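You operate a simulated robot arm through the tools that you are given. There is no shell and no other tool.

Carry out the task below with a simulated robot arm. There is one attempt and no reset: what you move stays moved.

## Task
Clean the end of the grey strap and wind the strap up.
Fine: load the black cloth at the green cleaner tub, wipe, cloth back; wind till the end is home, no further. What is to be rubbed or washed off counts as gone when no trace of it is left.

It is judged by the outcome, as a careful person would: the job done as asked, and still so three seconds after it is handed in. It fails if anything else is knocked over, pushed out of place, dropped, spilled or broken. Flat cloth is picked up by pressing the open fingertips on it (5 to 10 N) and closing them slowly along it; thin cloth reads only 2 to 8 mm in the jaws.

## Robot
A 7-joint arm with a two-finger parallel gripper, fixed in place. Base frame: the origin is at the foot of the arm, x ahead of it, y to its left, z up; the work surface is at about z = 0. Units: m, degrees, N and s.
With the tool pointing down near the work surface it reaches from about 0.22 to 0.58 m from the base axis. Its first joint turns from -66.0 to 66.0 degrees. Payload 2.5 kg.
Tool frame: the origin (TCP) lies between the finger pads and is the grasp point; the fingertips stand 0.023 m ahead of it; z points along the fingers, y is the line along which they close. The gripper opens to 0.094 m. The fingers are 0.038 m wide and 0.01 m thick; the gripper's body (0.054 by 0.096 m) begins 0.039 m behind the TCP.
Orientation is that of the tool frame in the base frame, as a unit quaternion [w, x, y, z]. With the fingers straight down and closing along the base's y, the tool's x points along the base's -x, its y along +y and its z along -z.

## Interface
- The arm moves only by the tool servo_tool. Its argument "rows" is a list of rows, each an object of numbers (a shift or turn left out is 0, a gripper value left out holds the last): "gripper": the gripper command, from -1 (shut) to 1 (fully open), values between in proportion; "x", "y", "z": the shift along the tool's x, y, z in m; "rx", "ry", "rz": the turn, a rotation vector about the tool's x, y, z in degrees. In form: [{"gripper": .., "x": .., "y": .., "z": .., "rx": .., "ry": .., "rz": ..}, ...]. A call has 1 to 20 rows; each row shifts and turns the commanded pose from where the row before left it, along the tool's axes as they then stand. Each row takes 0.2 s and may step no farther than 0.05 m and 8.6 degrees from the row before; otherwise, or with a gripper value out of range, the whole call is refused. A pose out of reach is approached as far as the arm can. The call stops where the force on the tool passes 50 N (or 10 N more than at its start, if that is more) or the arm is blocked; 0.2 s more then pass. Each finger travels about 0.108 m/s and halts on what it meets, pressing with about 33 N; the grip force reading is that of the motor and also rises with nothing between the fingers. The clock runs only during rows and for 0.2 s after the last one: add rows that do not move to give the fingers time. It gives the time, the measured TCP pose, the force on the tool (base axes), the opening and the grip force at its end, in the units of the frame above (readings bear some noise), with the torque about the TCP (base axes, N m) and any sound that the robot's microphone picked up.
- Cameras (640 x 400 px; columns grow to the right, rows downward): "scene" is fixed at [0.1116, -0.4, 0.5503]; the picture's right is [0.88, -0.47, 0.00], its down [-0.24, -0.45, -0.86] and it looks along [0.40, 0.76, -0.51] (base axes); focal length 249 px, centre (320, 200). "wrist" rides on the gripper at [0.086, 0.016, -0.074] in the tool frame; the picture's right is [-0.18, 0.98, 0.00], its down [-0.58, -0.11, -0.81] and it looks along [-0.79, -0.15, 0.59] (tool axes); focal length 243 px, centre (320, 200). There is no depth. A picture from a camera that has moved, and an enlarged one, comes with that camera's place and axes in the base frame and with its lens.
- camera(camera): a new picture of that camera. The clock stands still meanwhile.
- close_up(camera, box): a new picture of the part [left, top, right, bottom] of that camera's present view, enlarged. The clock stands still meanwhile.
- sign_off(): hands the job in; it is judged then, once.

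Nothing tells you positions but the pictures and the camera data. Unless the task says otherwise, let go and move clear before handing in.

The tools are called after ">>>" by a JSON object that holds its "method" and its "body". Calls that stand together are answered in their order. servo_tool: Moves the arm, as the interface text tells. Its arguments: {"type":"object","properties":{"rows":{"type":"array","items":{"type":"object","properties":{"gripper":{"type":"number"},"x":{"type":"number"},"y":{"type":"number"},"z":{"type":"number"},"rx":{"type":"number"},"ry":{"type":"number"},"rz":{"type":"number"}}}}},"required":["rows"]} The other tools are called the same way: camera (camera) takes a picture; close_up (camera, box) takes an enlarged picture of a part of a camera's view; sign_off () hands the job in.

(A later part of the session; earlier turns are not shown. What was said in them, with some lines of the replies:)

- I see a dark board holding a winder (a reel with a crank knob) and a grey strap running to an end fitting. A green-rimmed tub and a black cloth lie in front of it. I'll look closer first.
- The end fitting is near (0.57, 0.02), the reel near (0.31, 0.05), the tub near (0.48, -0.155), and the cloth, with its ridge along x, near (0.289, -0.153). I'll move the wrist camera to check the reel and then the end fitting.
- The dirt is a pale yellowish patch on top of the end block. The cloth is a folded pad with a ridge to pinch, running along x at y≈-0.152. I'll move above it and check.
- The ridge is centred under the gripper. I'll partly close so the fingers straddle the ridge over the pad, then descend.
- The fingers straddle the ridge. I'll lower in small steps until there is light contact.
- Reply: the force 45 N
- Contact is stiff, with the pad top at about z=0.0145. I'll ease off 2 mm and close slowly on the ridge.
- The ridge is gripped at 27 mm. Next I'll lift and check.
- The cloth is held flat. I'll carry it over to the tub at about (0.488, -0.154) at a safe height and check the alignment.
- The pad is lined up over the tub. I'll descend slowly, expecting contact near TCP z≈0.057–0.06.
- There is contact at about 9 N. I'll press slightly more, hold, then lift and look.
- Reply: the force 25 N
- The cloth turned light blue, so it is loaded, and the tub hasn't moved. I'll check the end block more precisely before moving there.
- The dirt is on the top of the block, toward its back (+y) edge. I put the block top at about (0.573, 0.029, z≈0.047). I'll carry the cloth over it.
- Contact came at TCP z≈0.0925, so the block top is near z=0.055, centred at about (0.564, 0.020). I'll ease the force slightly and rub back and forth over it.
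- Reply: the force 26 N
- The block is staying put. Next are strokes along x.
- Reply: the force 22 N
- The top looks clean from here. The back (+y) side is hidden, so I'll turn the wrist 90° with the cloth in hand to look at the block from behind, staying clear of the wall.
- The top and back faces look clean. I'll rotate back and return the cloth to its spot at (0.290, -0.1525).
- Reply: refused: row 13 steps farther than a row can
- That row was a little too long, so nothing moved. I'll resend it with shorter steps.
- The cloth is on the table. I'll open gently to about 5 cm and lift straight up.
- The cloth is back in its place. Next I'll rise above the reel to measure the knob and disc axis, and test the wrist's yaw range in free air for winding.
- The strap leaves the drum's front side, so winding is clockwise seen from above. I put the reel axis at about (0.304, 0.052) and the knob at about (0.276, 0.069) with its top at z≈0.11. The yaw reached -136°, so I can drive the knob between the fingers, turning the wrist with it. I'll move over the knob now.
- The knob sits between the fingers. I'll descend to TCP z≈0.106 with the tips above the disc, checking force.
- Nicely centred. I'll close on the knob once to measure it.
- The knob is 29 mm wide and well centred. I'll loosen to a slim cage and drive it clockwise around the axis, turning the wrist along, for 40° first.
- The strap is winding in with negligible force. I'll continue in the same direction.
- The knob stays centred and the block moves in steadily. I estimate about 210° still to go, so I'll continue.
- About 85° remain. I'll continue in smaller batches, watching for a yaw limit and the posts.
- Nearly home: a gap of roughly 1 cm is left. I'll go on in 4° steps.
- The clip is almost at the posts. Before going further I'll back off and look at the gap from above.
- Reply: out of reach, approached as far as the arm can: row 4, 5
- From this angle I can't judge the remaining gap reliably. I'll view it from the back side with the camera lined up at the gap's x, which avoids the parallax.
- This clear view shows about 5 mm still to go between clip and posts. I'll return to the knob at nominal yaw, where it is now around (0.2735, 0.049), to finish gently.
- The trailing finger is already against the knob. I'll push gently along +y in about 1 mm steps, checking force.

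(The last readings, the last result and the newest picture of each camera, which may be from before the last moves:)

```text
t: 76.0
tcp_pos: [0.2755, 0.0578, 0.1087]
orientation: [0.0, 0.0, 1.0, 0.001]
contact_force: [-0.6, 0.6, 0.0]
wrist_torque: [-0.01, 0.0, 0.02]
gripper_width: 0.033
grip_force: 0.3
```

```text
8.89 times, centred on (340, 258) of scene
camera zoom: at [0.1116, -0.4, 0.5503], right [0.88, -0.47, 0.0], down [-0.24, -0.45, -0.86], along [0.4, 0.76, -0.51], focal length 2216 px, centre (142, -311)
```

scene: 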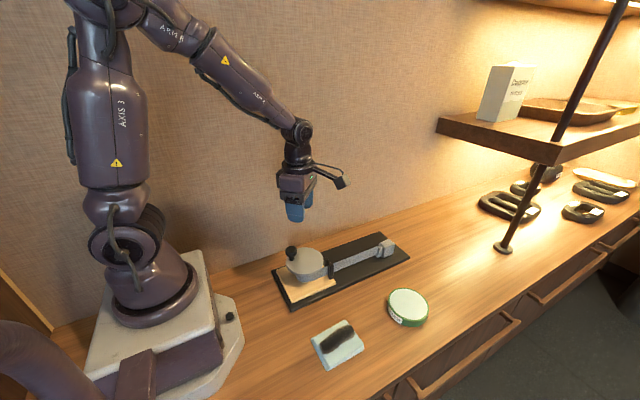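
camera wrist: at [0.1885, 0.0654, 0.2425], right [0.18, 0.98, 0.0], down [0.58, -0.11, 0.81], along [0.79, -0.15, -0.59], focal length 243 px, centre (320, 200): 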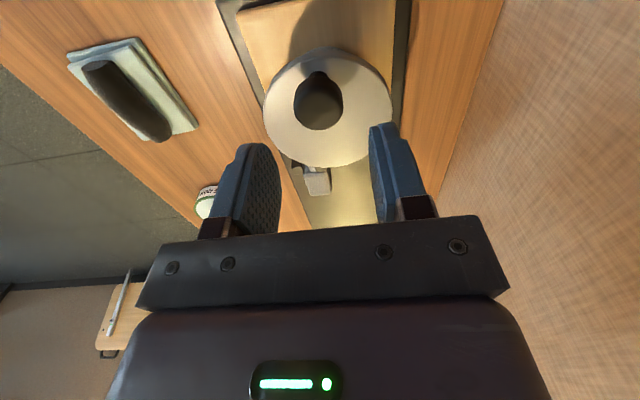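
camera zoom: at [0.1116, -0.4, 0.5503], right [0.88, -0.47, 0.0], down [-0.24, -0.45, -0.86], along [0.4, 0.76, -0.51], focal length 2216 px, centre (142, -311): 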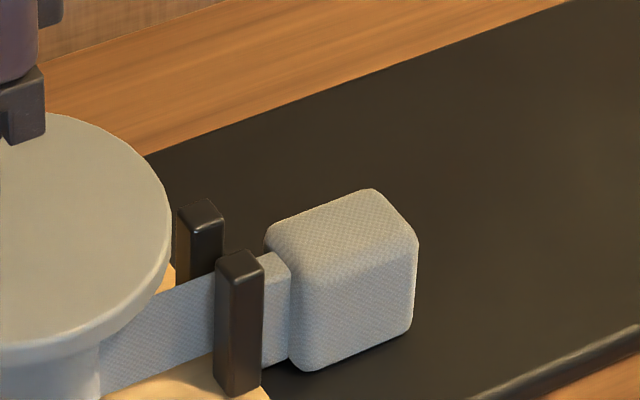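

The knob kept turning in the last 3 mm, but the block no longer moved, so it may be home. I'll lift off and check the gap from the same rear viewpoint.

>>> {"method": "servo_tool", "body": {"rows": [{"gripper": 0.06}, {}, {"z": -0.02}, {"z": -0.03}, {"z": -0.03}, {"z": -0.03}, {"x": -0.028, "y": -0.009}, {"x": -0.029, "y": -0.01}, {"x": -0.029, "y": -0.01}, {}]}}

>>> {"method": "servo_tool", "body": {"rows": [{"rz": 8.2}, {"rz": 8.2}, {"rz": 8.2}, {"rz": 8.2}, {"rz": 8.2}, {"rz": 8.2}, {"rz": 8.2}, {"rz": 8.2}, {"rz": 8.2}, {"rz": 8.2}, {"rz": 8.0}, {}]}}

>>> {"method": "close_up", "body": {"camera": "wrist", "box": [280, 10, 420, 110]}}

>>> {"method": "close_up", "body": {"camera": "scene", "box": [270, 220, 370, 300]}}

```text
t: 78.2
tcp_pos: [0.3619, 0.0297, 0.218]
orientation: [0.0, 0.0, 1.0, 0.0]
contact_force: [-0.3, -0.7, -0.6]
wrist_torque: [-0.02, 0.0, 0.02]
gripper_width: 0.0498
grip_force: 0.1
```

```text
t: 80.8
tcp_pos: [0.3606, 0.0288, 0.2174]
orientation: [0.0, 0.707, 0.707, 0.0]
contact_force: [0.7, 0.5, -0.2]
wrist_torque: [-0.02, 0.01, 0.0]
gripper_width: 0.0498
grip_force: 0.1
```

```text
4.00 times, centred on (350, 60) of wrist
camera zoom: at [0.3776, 0.1142, 0.2933], right [0.98, -0.19, 0.0], down [-0.11, -0.58, 0.81], along [-0.15, -0.79, -0.59], focal length 970 px, centre (200, 760)
```

zoom: 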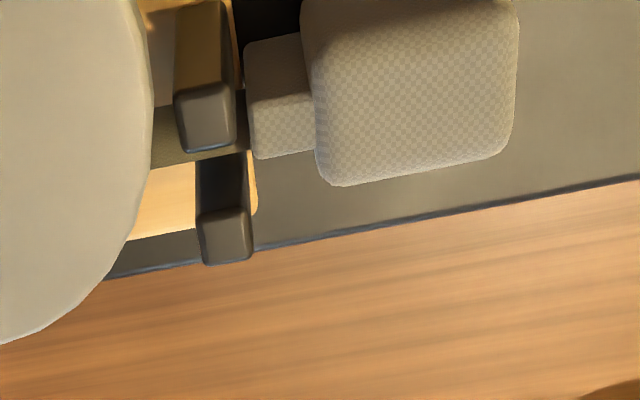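

```text
5.00 times, centred on (320, 260) of scene
camera zoom: at [0.1116, -0.4, 0.5503], right [0.88, -0.47, 0.0], down [-0.24, -0.45, -0.86], along [0.4, 0.76, -0.51], focal length 1246 px, centre (320, -100)
```

zoom: 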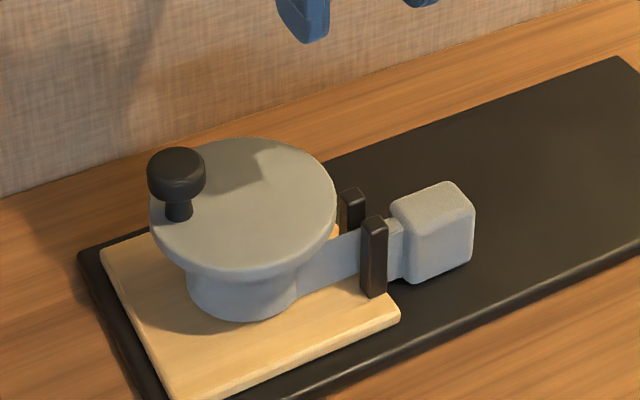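

>>> {"method": "close_up", "body": {"camera": "wrist", "box": [315, 5, 365, 80]}}

>>> {"method": "close_up", "body": {"camera": "scene", "box": [335, 245, 360, 275]}}

```text
5.33 times, centred on (340, 42) of wrist
camera zoom: at [0.3776, 0.1142, 0.2933], right [0.98, -0.19, 0.0], down [-0.11, -0.58, 0.81], along [-0.15, -0.79, -0.59], focal length 1294 px, centre (213, 1040)
```

zoom: 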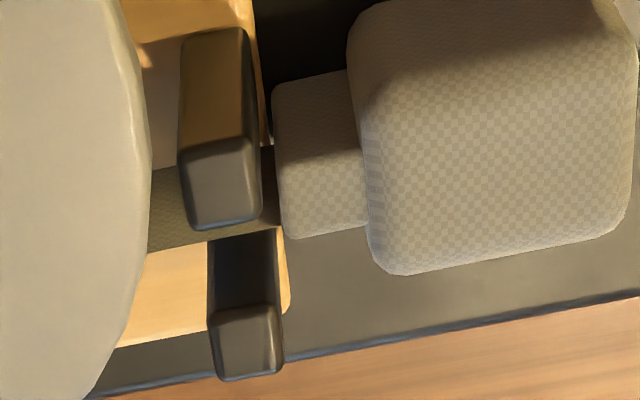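

```text
13.33 times, centred on (348, 260) of scene
camera zoom: at [0.1116, -0.4, 0.5503], right [0.88, -0.47, 0.0], down [-0.24, -0.45, -0.86], along [0.4, 0.76, -0.51], focal length 3324 px, centre (-47, -600)
```

zoom: 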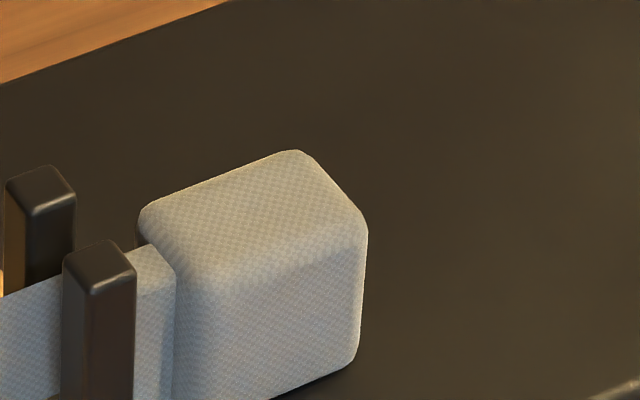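

A gap of a few millimetres seems to show, yet the end stopped moving abruptly during the last 3 mm of knob travel, at no force. To find out exactly where home lies without overwinding, I'll regrip and ease the knob back in small steps while watching the end.

>>> {"method": "servo_tool", "body": {"rows": [{"rz": -8.2}, {"rz": -8.2}, {"rz": -8.2}, {"rz": -8.2}, {"rz": -8.2}, {"rz": -8.2}, {"rz": -8.2}, {"rz": -8.2}, {"rz": -8.2}, {"rz": -8.2}, {"rz": -8.0}, {"x": 0.029, "y": 0.009, "gripper": 0.06}, {"x": 0.029, "y": 0.009}, {"x": 0.028, "y": 0.0085}, {"z": 0.03}, {"z": 0.02}, {}]}}

>>> {"method": "close_up", "body": {"camera": "wrist", "box": [220, 0, 420, 170]}}

>>> {"method": "close_up", "body": {"camera": "scene", "box": [335, 245, 360, 275]}}

```text
t: 84.4
tcp_pos: [0.2758, 0.0547, 0.1691]
orientation: [0.0, 0.001, 1.0, -0.001]
contact_force: [0.0, 0.3, -0.8]
wrist_torque: [0.02, 0.02, -0.01]
gripper_width: 0.0501
grip_force: 0.1
```

```text
2.35 times, centred on (320, 85) of wrist
camera zoom: at [0.1893, 0.0703, 0.2438], right [0.18, 0.98, 0.0], down [0.58, -0.11, 0.81], along [0.79, -0.15, -0.59], focal length 571 px, centre (320, 471)
```

zoom: 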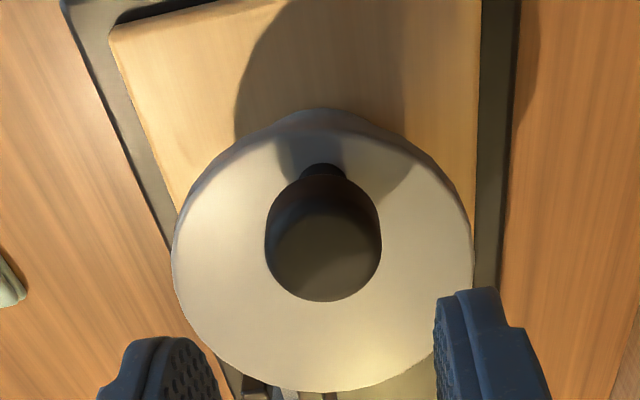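

```text
13.33 times, centred on (348, 260) of scene
camera zoom: at [0.1116, -0.4, 0.5503], right [0.88, -0.47, 0.0], down [-0.24, -0.45, -0.86], along [0.4, 0.76, -0.51], focal length 3324 px, centre (-47, -600)
```

zoom: 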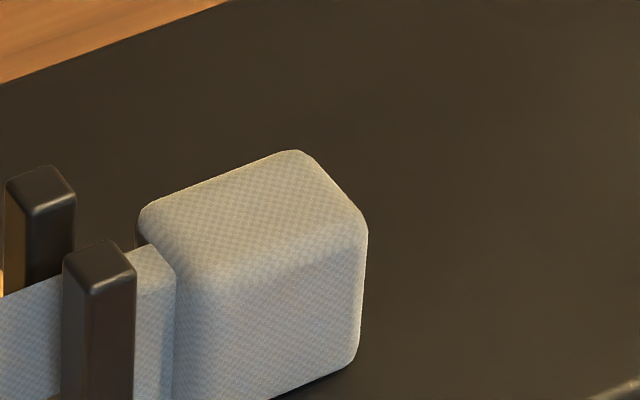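

>>> {"method": "servo_tool", "body": {"rows": [{"z": 0.02}, {"z": 0.02}, {"z": 0.012}, {"z": 0.008}, {"gripper": -0.1}, {"gripper": -0.3}, {}]}}

>>> {"method": "close_up", "body": {"camera": "wrist", "box": [220, 60, 420, 230]}}

>>> {"method": "close_up", "body": {"camera": "scene", "box": [335, 245, 360, 275]}}

```text
t: 86.0
tcp_pos: [0.2748, 0.0553, 0.1088]
orientation: [0.0, 0.0, 1.0, 0.0]
contact_force: [-0.9, 0.5, -0.3]
wrist_torque: [0.0, 0.01, -0.03]
gripper_width: 0.0329
grip_force: 0.1
```

```text
2.35 times, centred on (320, 145) of wrist
camera zoom: at [0.1889, 0.0705, 0.1835], right [0.18, 0.98, 0.0], down [0.58, -0.11, 0.81], along [0.79, -0.15, -0.59], focal length 571 px, centre (320, 329)
```

zoom: 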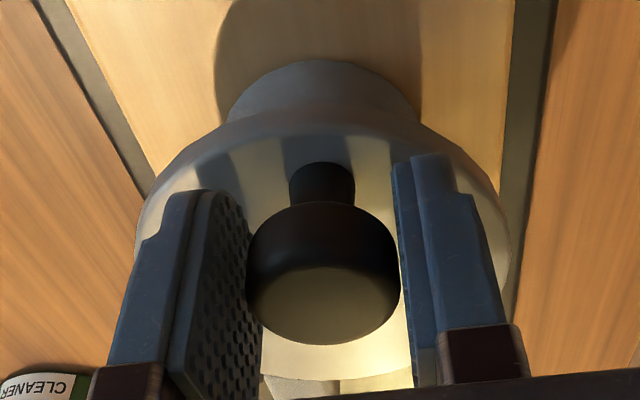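

```text
13.33 times, centred on (348, 260) of scene
camera zoom: at [0.1116, -0.4, 0.5503], right [0.88, -0.47, 0.0], down [-0.24, -0.45, -0.86], along [0.4, 0.76, -0.51], focal length 3324 px, centre (-47, -600)
```

zoom: 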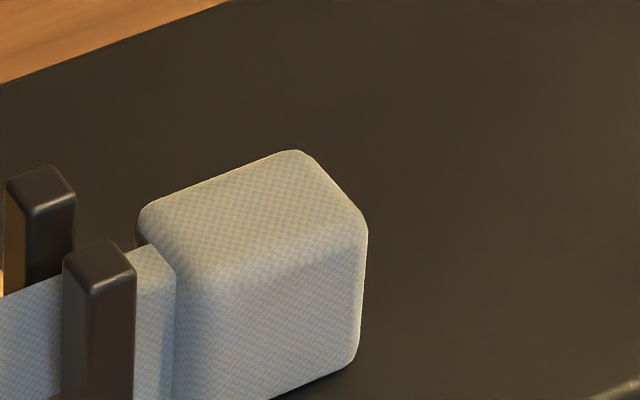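

Reference: the block's right edge is at 367 in this zoom. I'll ease back gently.

>>> {"method": "servo_tool", "body": {"rows": [{"y": -0.001}, {"y": -0.001}, {"y": -0.001}, {}]}}

>>> {"method": "close_up", "body": {"camera": "wrist", "box": [220, 60, 420, 230]}}

>>> {"method": "close_up", "body": {"camera": "scene", "box": [335, 245, 360, 275]}}

```text
t: 87.0
tcp_pos: [0.2746, 0.0527, 0.108]
orientation: [-0.001, -0.001, 1.0, 0.0]
contact_force: [-0.3, -0.3, -0.4]
wrist_torque: [-0.01, -0.01, -0.03]
gripper_width: 0.0332
grip_force: 0.9
```

```text
2.35 times, centred on (320, 145) of wrist
camera zoom: at [0.1888, 0.0677, 0.1832], right [0.18, 0.98, 0.0], down [0.58, -0.11, 0.81], along [0.79, -0.15, -0.59], focal length 571 px, centre (320, 329)
```

zoom: 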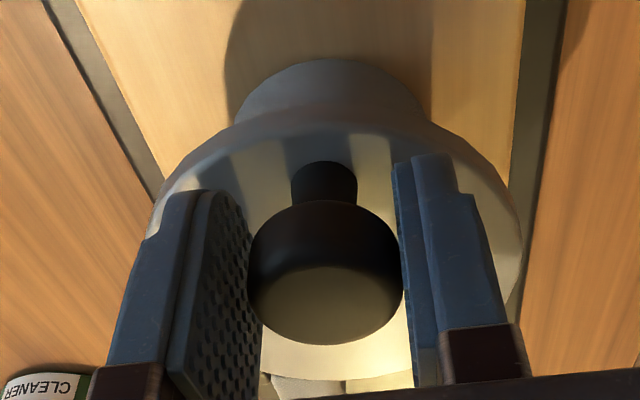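

```text
13.33 times, centred on (348, 260) of scene
camera zoom: at [0.1116, -0.4, 0.5503], right [0.88, -0.47, 0.0], down [-0.24, -0.45, -0.86], along [0.4, 0.76, -0.51], focal length 3324 px, centre (-47, -600)
```

zoom: 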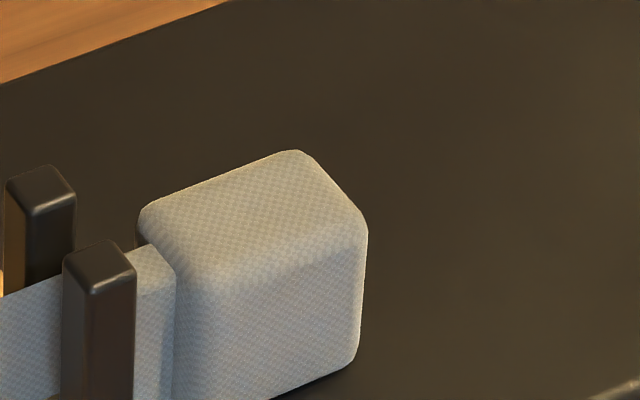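

The knob came back about 2.5 mm with the end still unmoved. I'll ease back a little more to find where the end starts to follow, which would confirm the exact home point.

>>> {"method": "servo_tool", "body": {"rows": [{"y": -0.001}, {"y": -0.001}, {}]}}

>>> {"method": "close_up", "body": {"camera": "scene", "box": [335, 245, 360, 275]}}

```text
t: 87.8
tcp_pos: [0.2752, 0.0494, 0.1077]
orientation: [0.0, 0.0, 1.0, 0.0]
contact_force: [0.5, -0.1, 0.2]
wrist_torque: [0.0, -0.01, 0.01]
gripper_width: 0.0327
grip_force: 0.2
```

```text
13.33 times, centred on (348, 260) of scene
camera zoom: at [0.1116, -0.4, 0.5503], right [0.88, -0.47, 0.0], down [-0.24, -0.45, -0.86], along [0.4, 0.76, -0.51], focal length 3324 px, centre (-47, -600)
```

zoom: 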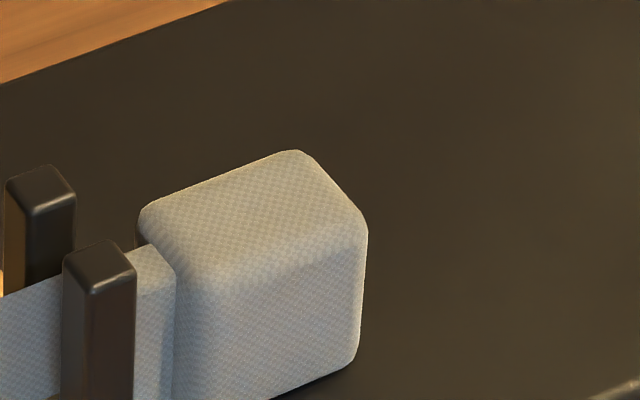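

>>> {"method": "servo_tool", "body": {"rows": [{"y": -0.001}, {"y": -0.001}, {}]}}

>>> {"method": "close_up", "body": {"camera": "scene", "box": [335, 245, 360, 275]}}

>>> {"method": "close_up", "body": {"camera": "wrist", "box": [220, 60, 420, 230]}}

>>> {"method": "close_up", "body": {"camera": "scene", "box": [280, 240, 350, 295]}}

```text
t: 88.6
tcp_pos: [0.2756, 0.0484, 0.108]
orientation: [0.0, -0.001, 1.0, 0.0]
contact_force: [-0.8, 1.2, 0.3]
wrist_torque: [0.0, 0.03, 0.02]
gripper_width: 0.033
grip_force: 0.5
```

```text
13.33 times, centred on (348, 260) of scene
camera zoom: at [0.1116, -0.4, 0.5503], right [0.88, -0.47, 0.0], down [-0.24, -0.45, -0.86], along [0.4, 0.76, -0.51], focal length 3324 px, centre (-47, -600)
```

zoom: 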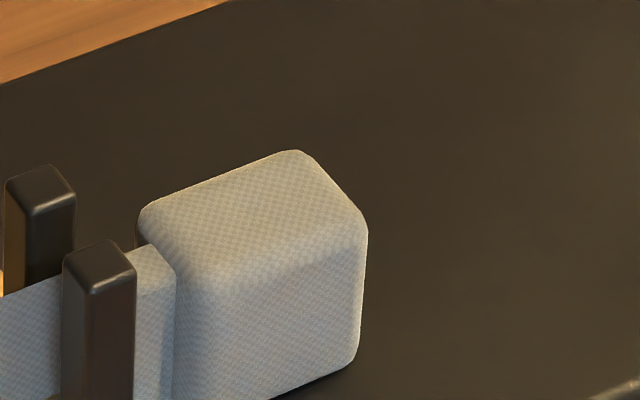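

```text
2.35 times, centred on (320, 145) of wrist
camera zoom: at [0.1891, 0.0635, 0.1833], right [0.18, 0.98, 0.0], down [0.58, -0.11, 0.81], along [0.79, -0.15, -0.59], focal length 571 px, centre (320, 329)
```

zoom: 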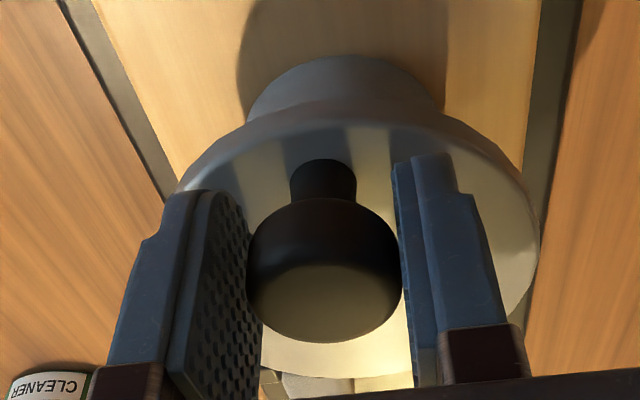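

```text
7.27 times, centred on (315, 268) of scene
camera zoom: at [0.1116, -0.4, 0.5503], right [0.88, -0.47, 0.0], down [-0.24, -0.45, -0.86], along [0.4, 0.76, -0.51], focal length 1813 px, centre (356, -291)
```

zoom: 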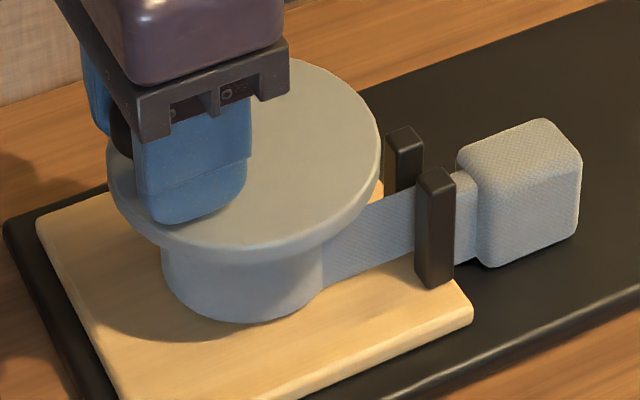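

The end doesn't back out, so it stays put like a latched, homed end. I'll bring the crank forward again to the point where the end first stopped, with no excess, and confirm.

>>> {"method": "servo_tool", "body": {"rows": [{"y": 0.001}, {"y": 0.001}, {"y": 0.001}, {"y": 0.001}, {"y": 0.001}, {"y": 0.001}, {"y": 0.001}, {}]}}

>>> {"method": "close_up", "body": {"camera": "scene", "box": [335, 245, 360, 275]}}

>>> {"method": "close_up", "body": {"camera": "wrist", "box": [220, 60, 420, 230]}}

```text
t: 90.4
tcp_pos: [0.2761, 0.0555, 0.1083]
orientation: [0.0, 0.001, 1.0, 0.0]
contact_force: [0.5, 0.3, -0.1]
wrist_torque: [-0.02, -0.02, 0.01]
gripper_width: 0.0331
grip_force: 0.1
```

```text
13.33 times, centred on (348, 260) of scene
camera zoom: at [0.1116, -0.4, 0.5503], right [0.88, -0.47, 0.0], down [-0.24, -0.45, -0.86], along [0.4, 0.76, -0.51], focal length 3324 px, centre (-47, -600)
```

zoom: 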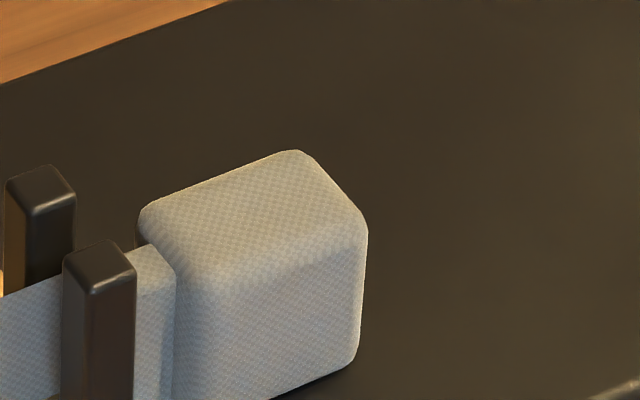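

```text
2.35 times, centred on (320, 145) of wrist
camera zoom: at [0.1886, 0.0706, 0.1834], right [0.18, 0.98, 0.0], down [0.58, -0.11, 0.81], along [0.79, -0.15, -0.59], focal length 571 px, centre (320, 329)
```

zoom: 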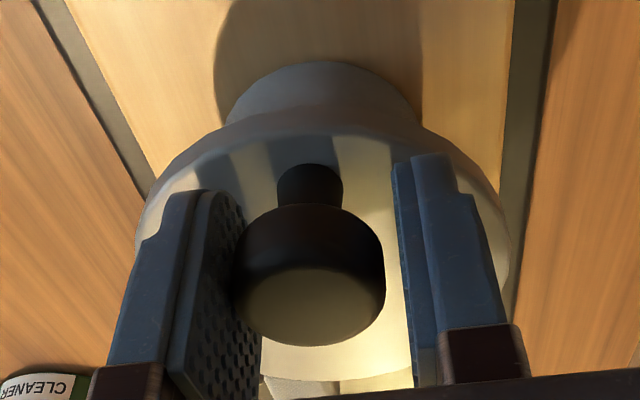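

The end is unchanged and at home, with the crank at its first stop point. I'll release, lift clear, and take a closer rear view of clip against posts.

>>> {"method": "servo_tool", "body": {"rows": [{"gripper": 0.06}, {}, {"z": -0.02}, {"z": -0.03}, {"z": -0.03}, {"z": -0.03}, {"x": -0.029, "y": -0.008}, {"x": -0.03, "y": -0.008}, {"x": -0.03, "y": -0.009}, {}]}}

>>> {"method": "servo_tool", "body": {"rows": [{"rz": 8.2}, {"rz": 8.2}, {"rz": 8.2}, {"rz": 8.2}, {"rz": 8.2}, {"rz": 8.2}, {"rz": 8.2}, {"rz": 8.2}, {"rz": 8.2}, {"rz": 8.2}, {"rz": 8.0}, {"z": 0.03}, {"z": 0.03}, {"z": 0.015}, {}]}}

>>> {"method": "camera", "body": {"camera": "wrist"}}

>>> {"method": "close_up", "body": {"camera": "wrist", "box": [270, 0, 430, 120]}}

```text
t: 92.6
tcp_pos: [0.3629, 0.031, 0.218]
orientation: [0.0, 0.001, 1.0, 0.0]
contact_force: [0.4, -0.4, 1.1]
wrist_torque: [0.02, 0.02, 0.03]
gripper_width: 0.0498
grip_force: 0.0
```

```text
t: 95.8
tcp_pos: [0.3636, 0.0295, 0.1434]
orientation: [-0.001, 0.707, 0.707, 0.0]
contact_force: [0.6, 0.7, -0.7]
wrist_torque: [0.01, -0.01, -0.02]
gripper_width: 0.0498
grip_force: 0.1
```

```text
taken
camera wrist: at [0.3806, 0.1158, 0.2179], right [0.98, -0.18, 0.0], down [-0.11, -0.58, 0.81], along [-0.15, -0.79, -0.59], focal length 243 px, centre (320, 200)
```

wrist: 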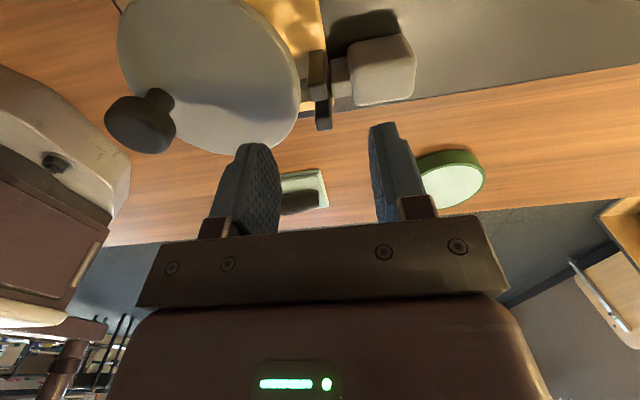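

```text
3.33 times, centred on (350, 60) of wrist
camera zoom: at [0.3806, 0.1158, 0.2179], right [0.98, -0.18, 0.0], down [-0.11, -0.58, 0.81], along [-0.15, -0.79, -0.59], focal length 809 px, centre (220, 667)
```

zoom: 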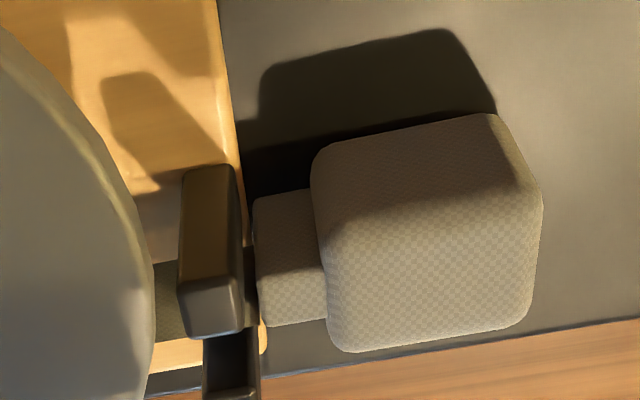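

The clip now sits right at the base plate's edge by the posts, so the end is home, and the block looks clean. I'll rise, return to neutral and do a final check.

>>> {"method": "servo_tool", "body": {"rows": [{"z": -0.04}, {"z": -0.04}, {"z": -0.04}, {"z": -0.04}, {"rz": -8.2}, {"rz": -8.2}, {"rz": -8.2}, {"rz": -8.2}, {"rz": -8.2}, {"rz": -8.2}, {"rz": -8.2}, {"rz": -8.2}, {"rz": -8.2}, {"rz": -8.2}, {"rz": -8.0}, {"x": -0.03, "y": -0.03, "z": -0.02}, {"x": -0.02, "y": -0.03, "z": -0.02}, {"y": -0.03}, {}]}}

>>> {"method": "camera", "body": {"camera": "scene"}}

>>> {"method": "close_up", "body": {"camera": "scene", "box": [270, 220, 390, 310]}}

>>> {"method": "close_up", "body": {"camera": "scene", "box": [300, 270, 460, 380]}}

```text
t: 99.8
tcp_pos: [0.4135, -0.0613, 0.3436]
orientation: [0.0, -0.001, 1.0, 0.0]
contact_force: [-0.7, -0.6, -0.6]
wrist_torque: [-0.03, 0.01, 0.02]
gripper_width: 0.0495
grip_force: 0.2
```

```text
taken
```

scene: 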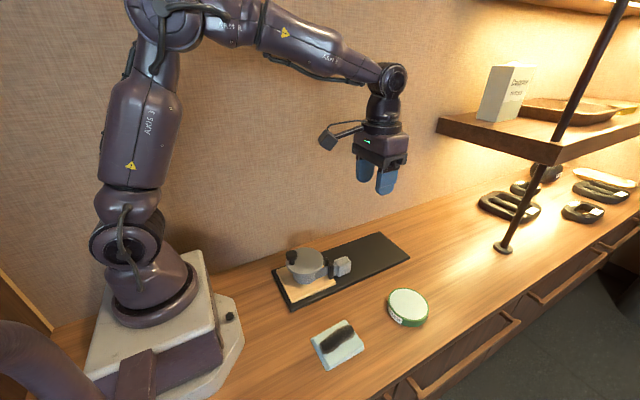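

```text
4.44 times, centred on (330, 265) of scene
camera zoom: at [0.1116, -0.4, 0.5503], right [0.88, -0.47, 0.0], down [-0.24, -0.45, -0.86], along [0.4, 0.76, -0.51], focal length 1108 px, centre (276, -89)
```

zoom: 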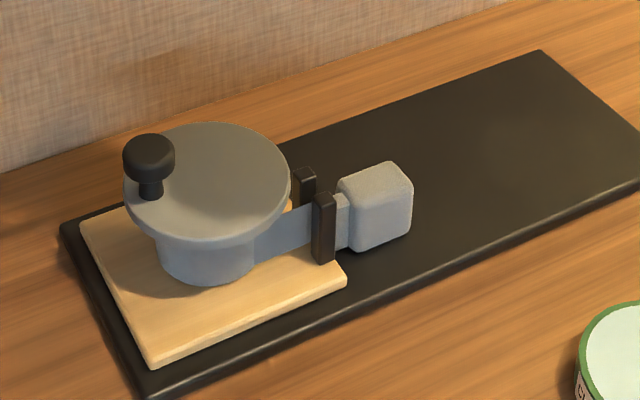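

```text
3.64 times, centred on (380, 325) of scene
camera zoom: at [0.1116, -0.4, 0.5503], right [0.88, -0.47, 0.0], down [-0.24, -0.45, -0.86], along [0.4, 0.76, -0.51], focal length 906 px, centre (102, -254)
```

zoom: 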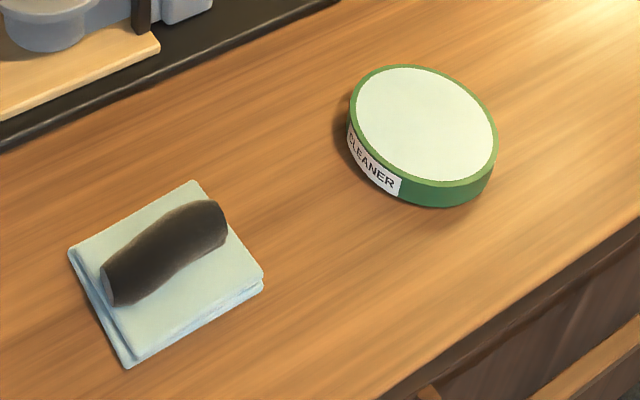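

The end is clean and wound home at the posts. The cloth is back on its spot, within about 6 mm, the tub and board haven't moved, and the arm is clear, so I'm handing in.

>>> {"method": "sign_off", "body": {}}

```text
The job is handed in.
```

I cleaned the end of the strap and wound it home, put the cloth back, and handed the job in.

- **Cleaning:** I loaded the cloth at the green tub (it turned light blue) and rubbed the dirty patch on top of the end block. No trace showed in the pictures I took afterwards, including from behind.
- **Winding:** I turned the crank clockwise until the end stopped moving. Its clip sits by the posts, at or within about 2 mm of the edge of the wooden plate.
    - **Overshoot:** I turned the knob about 3 mm further before I noticed the end had stopped, with no force felt. I eased it back, then brought it forward again to roughly where the end first stopped.
    - **Remaining doubt:** There was no hard stop or click, so I judged "home" from the end no longer moving.
- **Cloth:** It is back in its place, about 6 mm further from the front edge than before, and still light blue from the cleaner.
- **Everything else:** The tub and board look unmoved, and the arm is clear.
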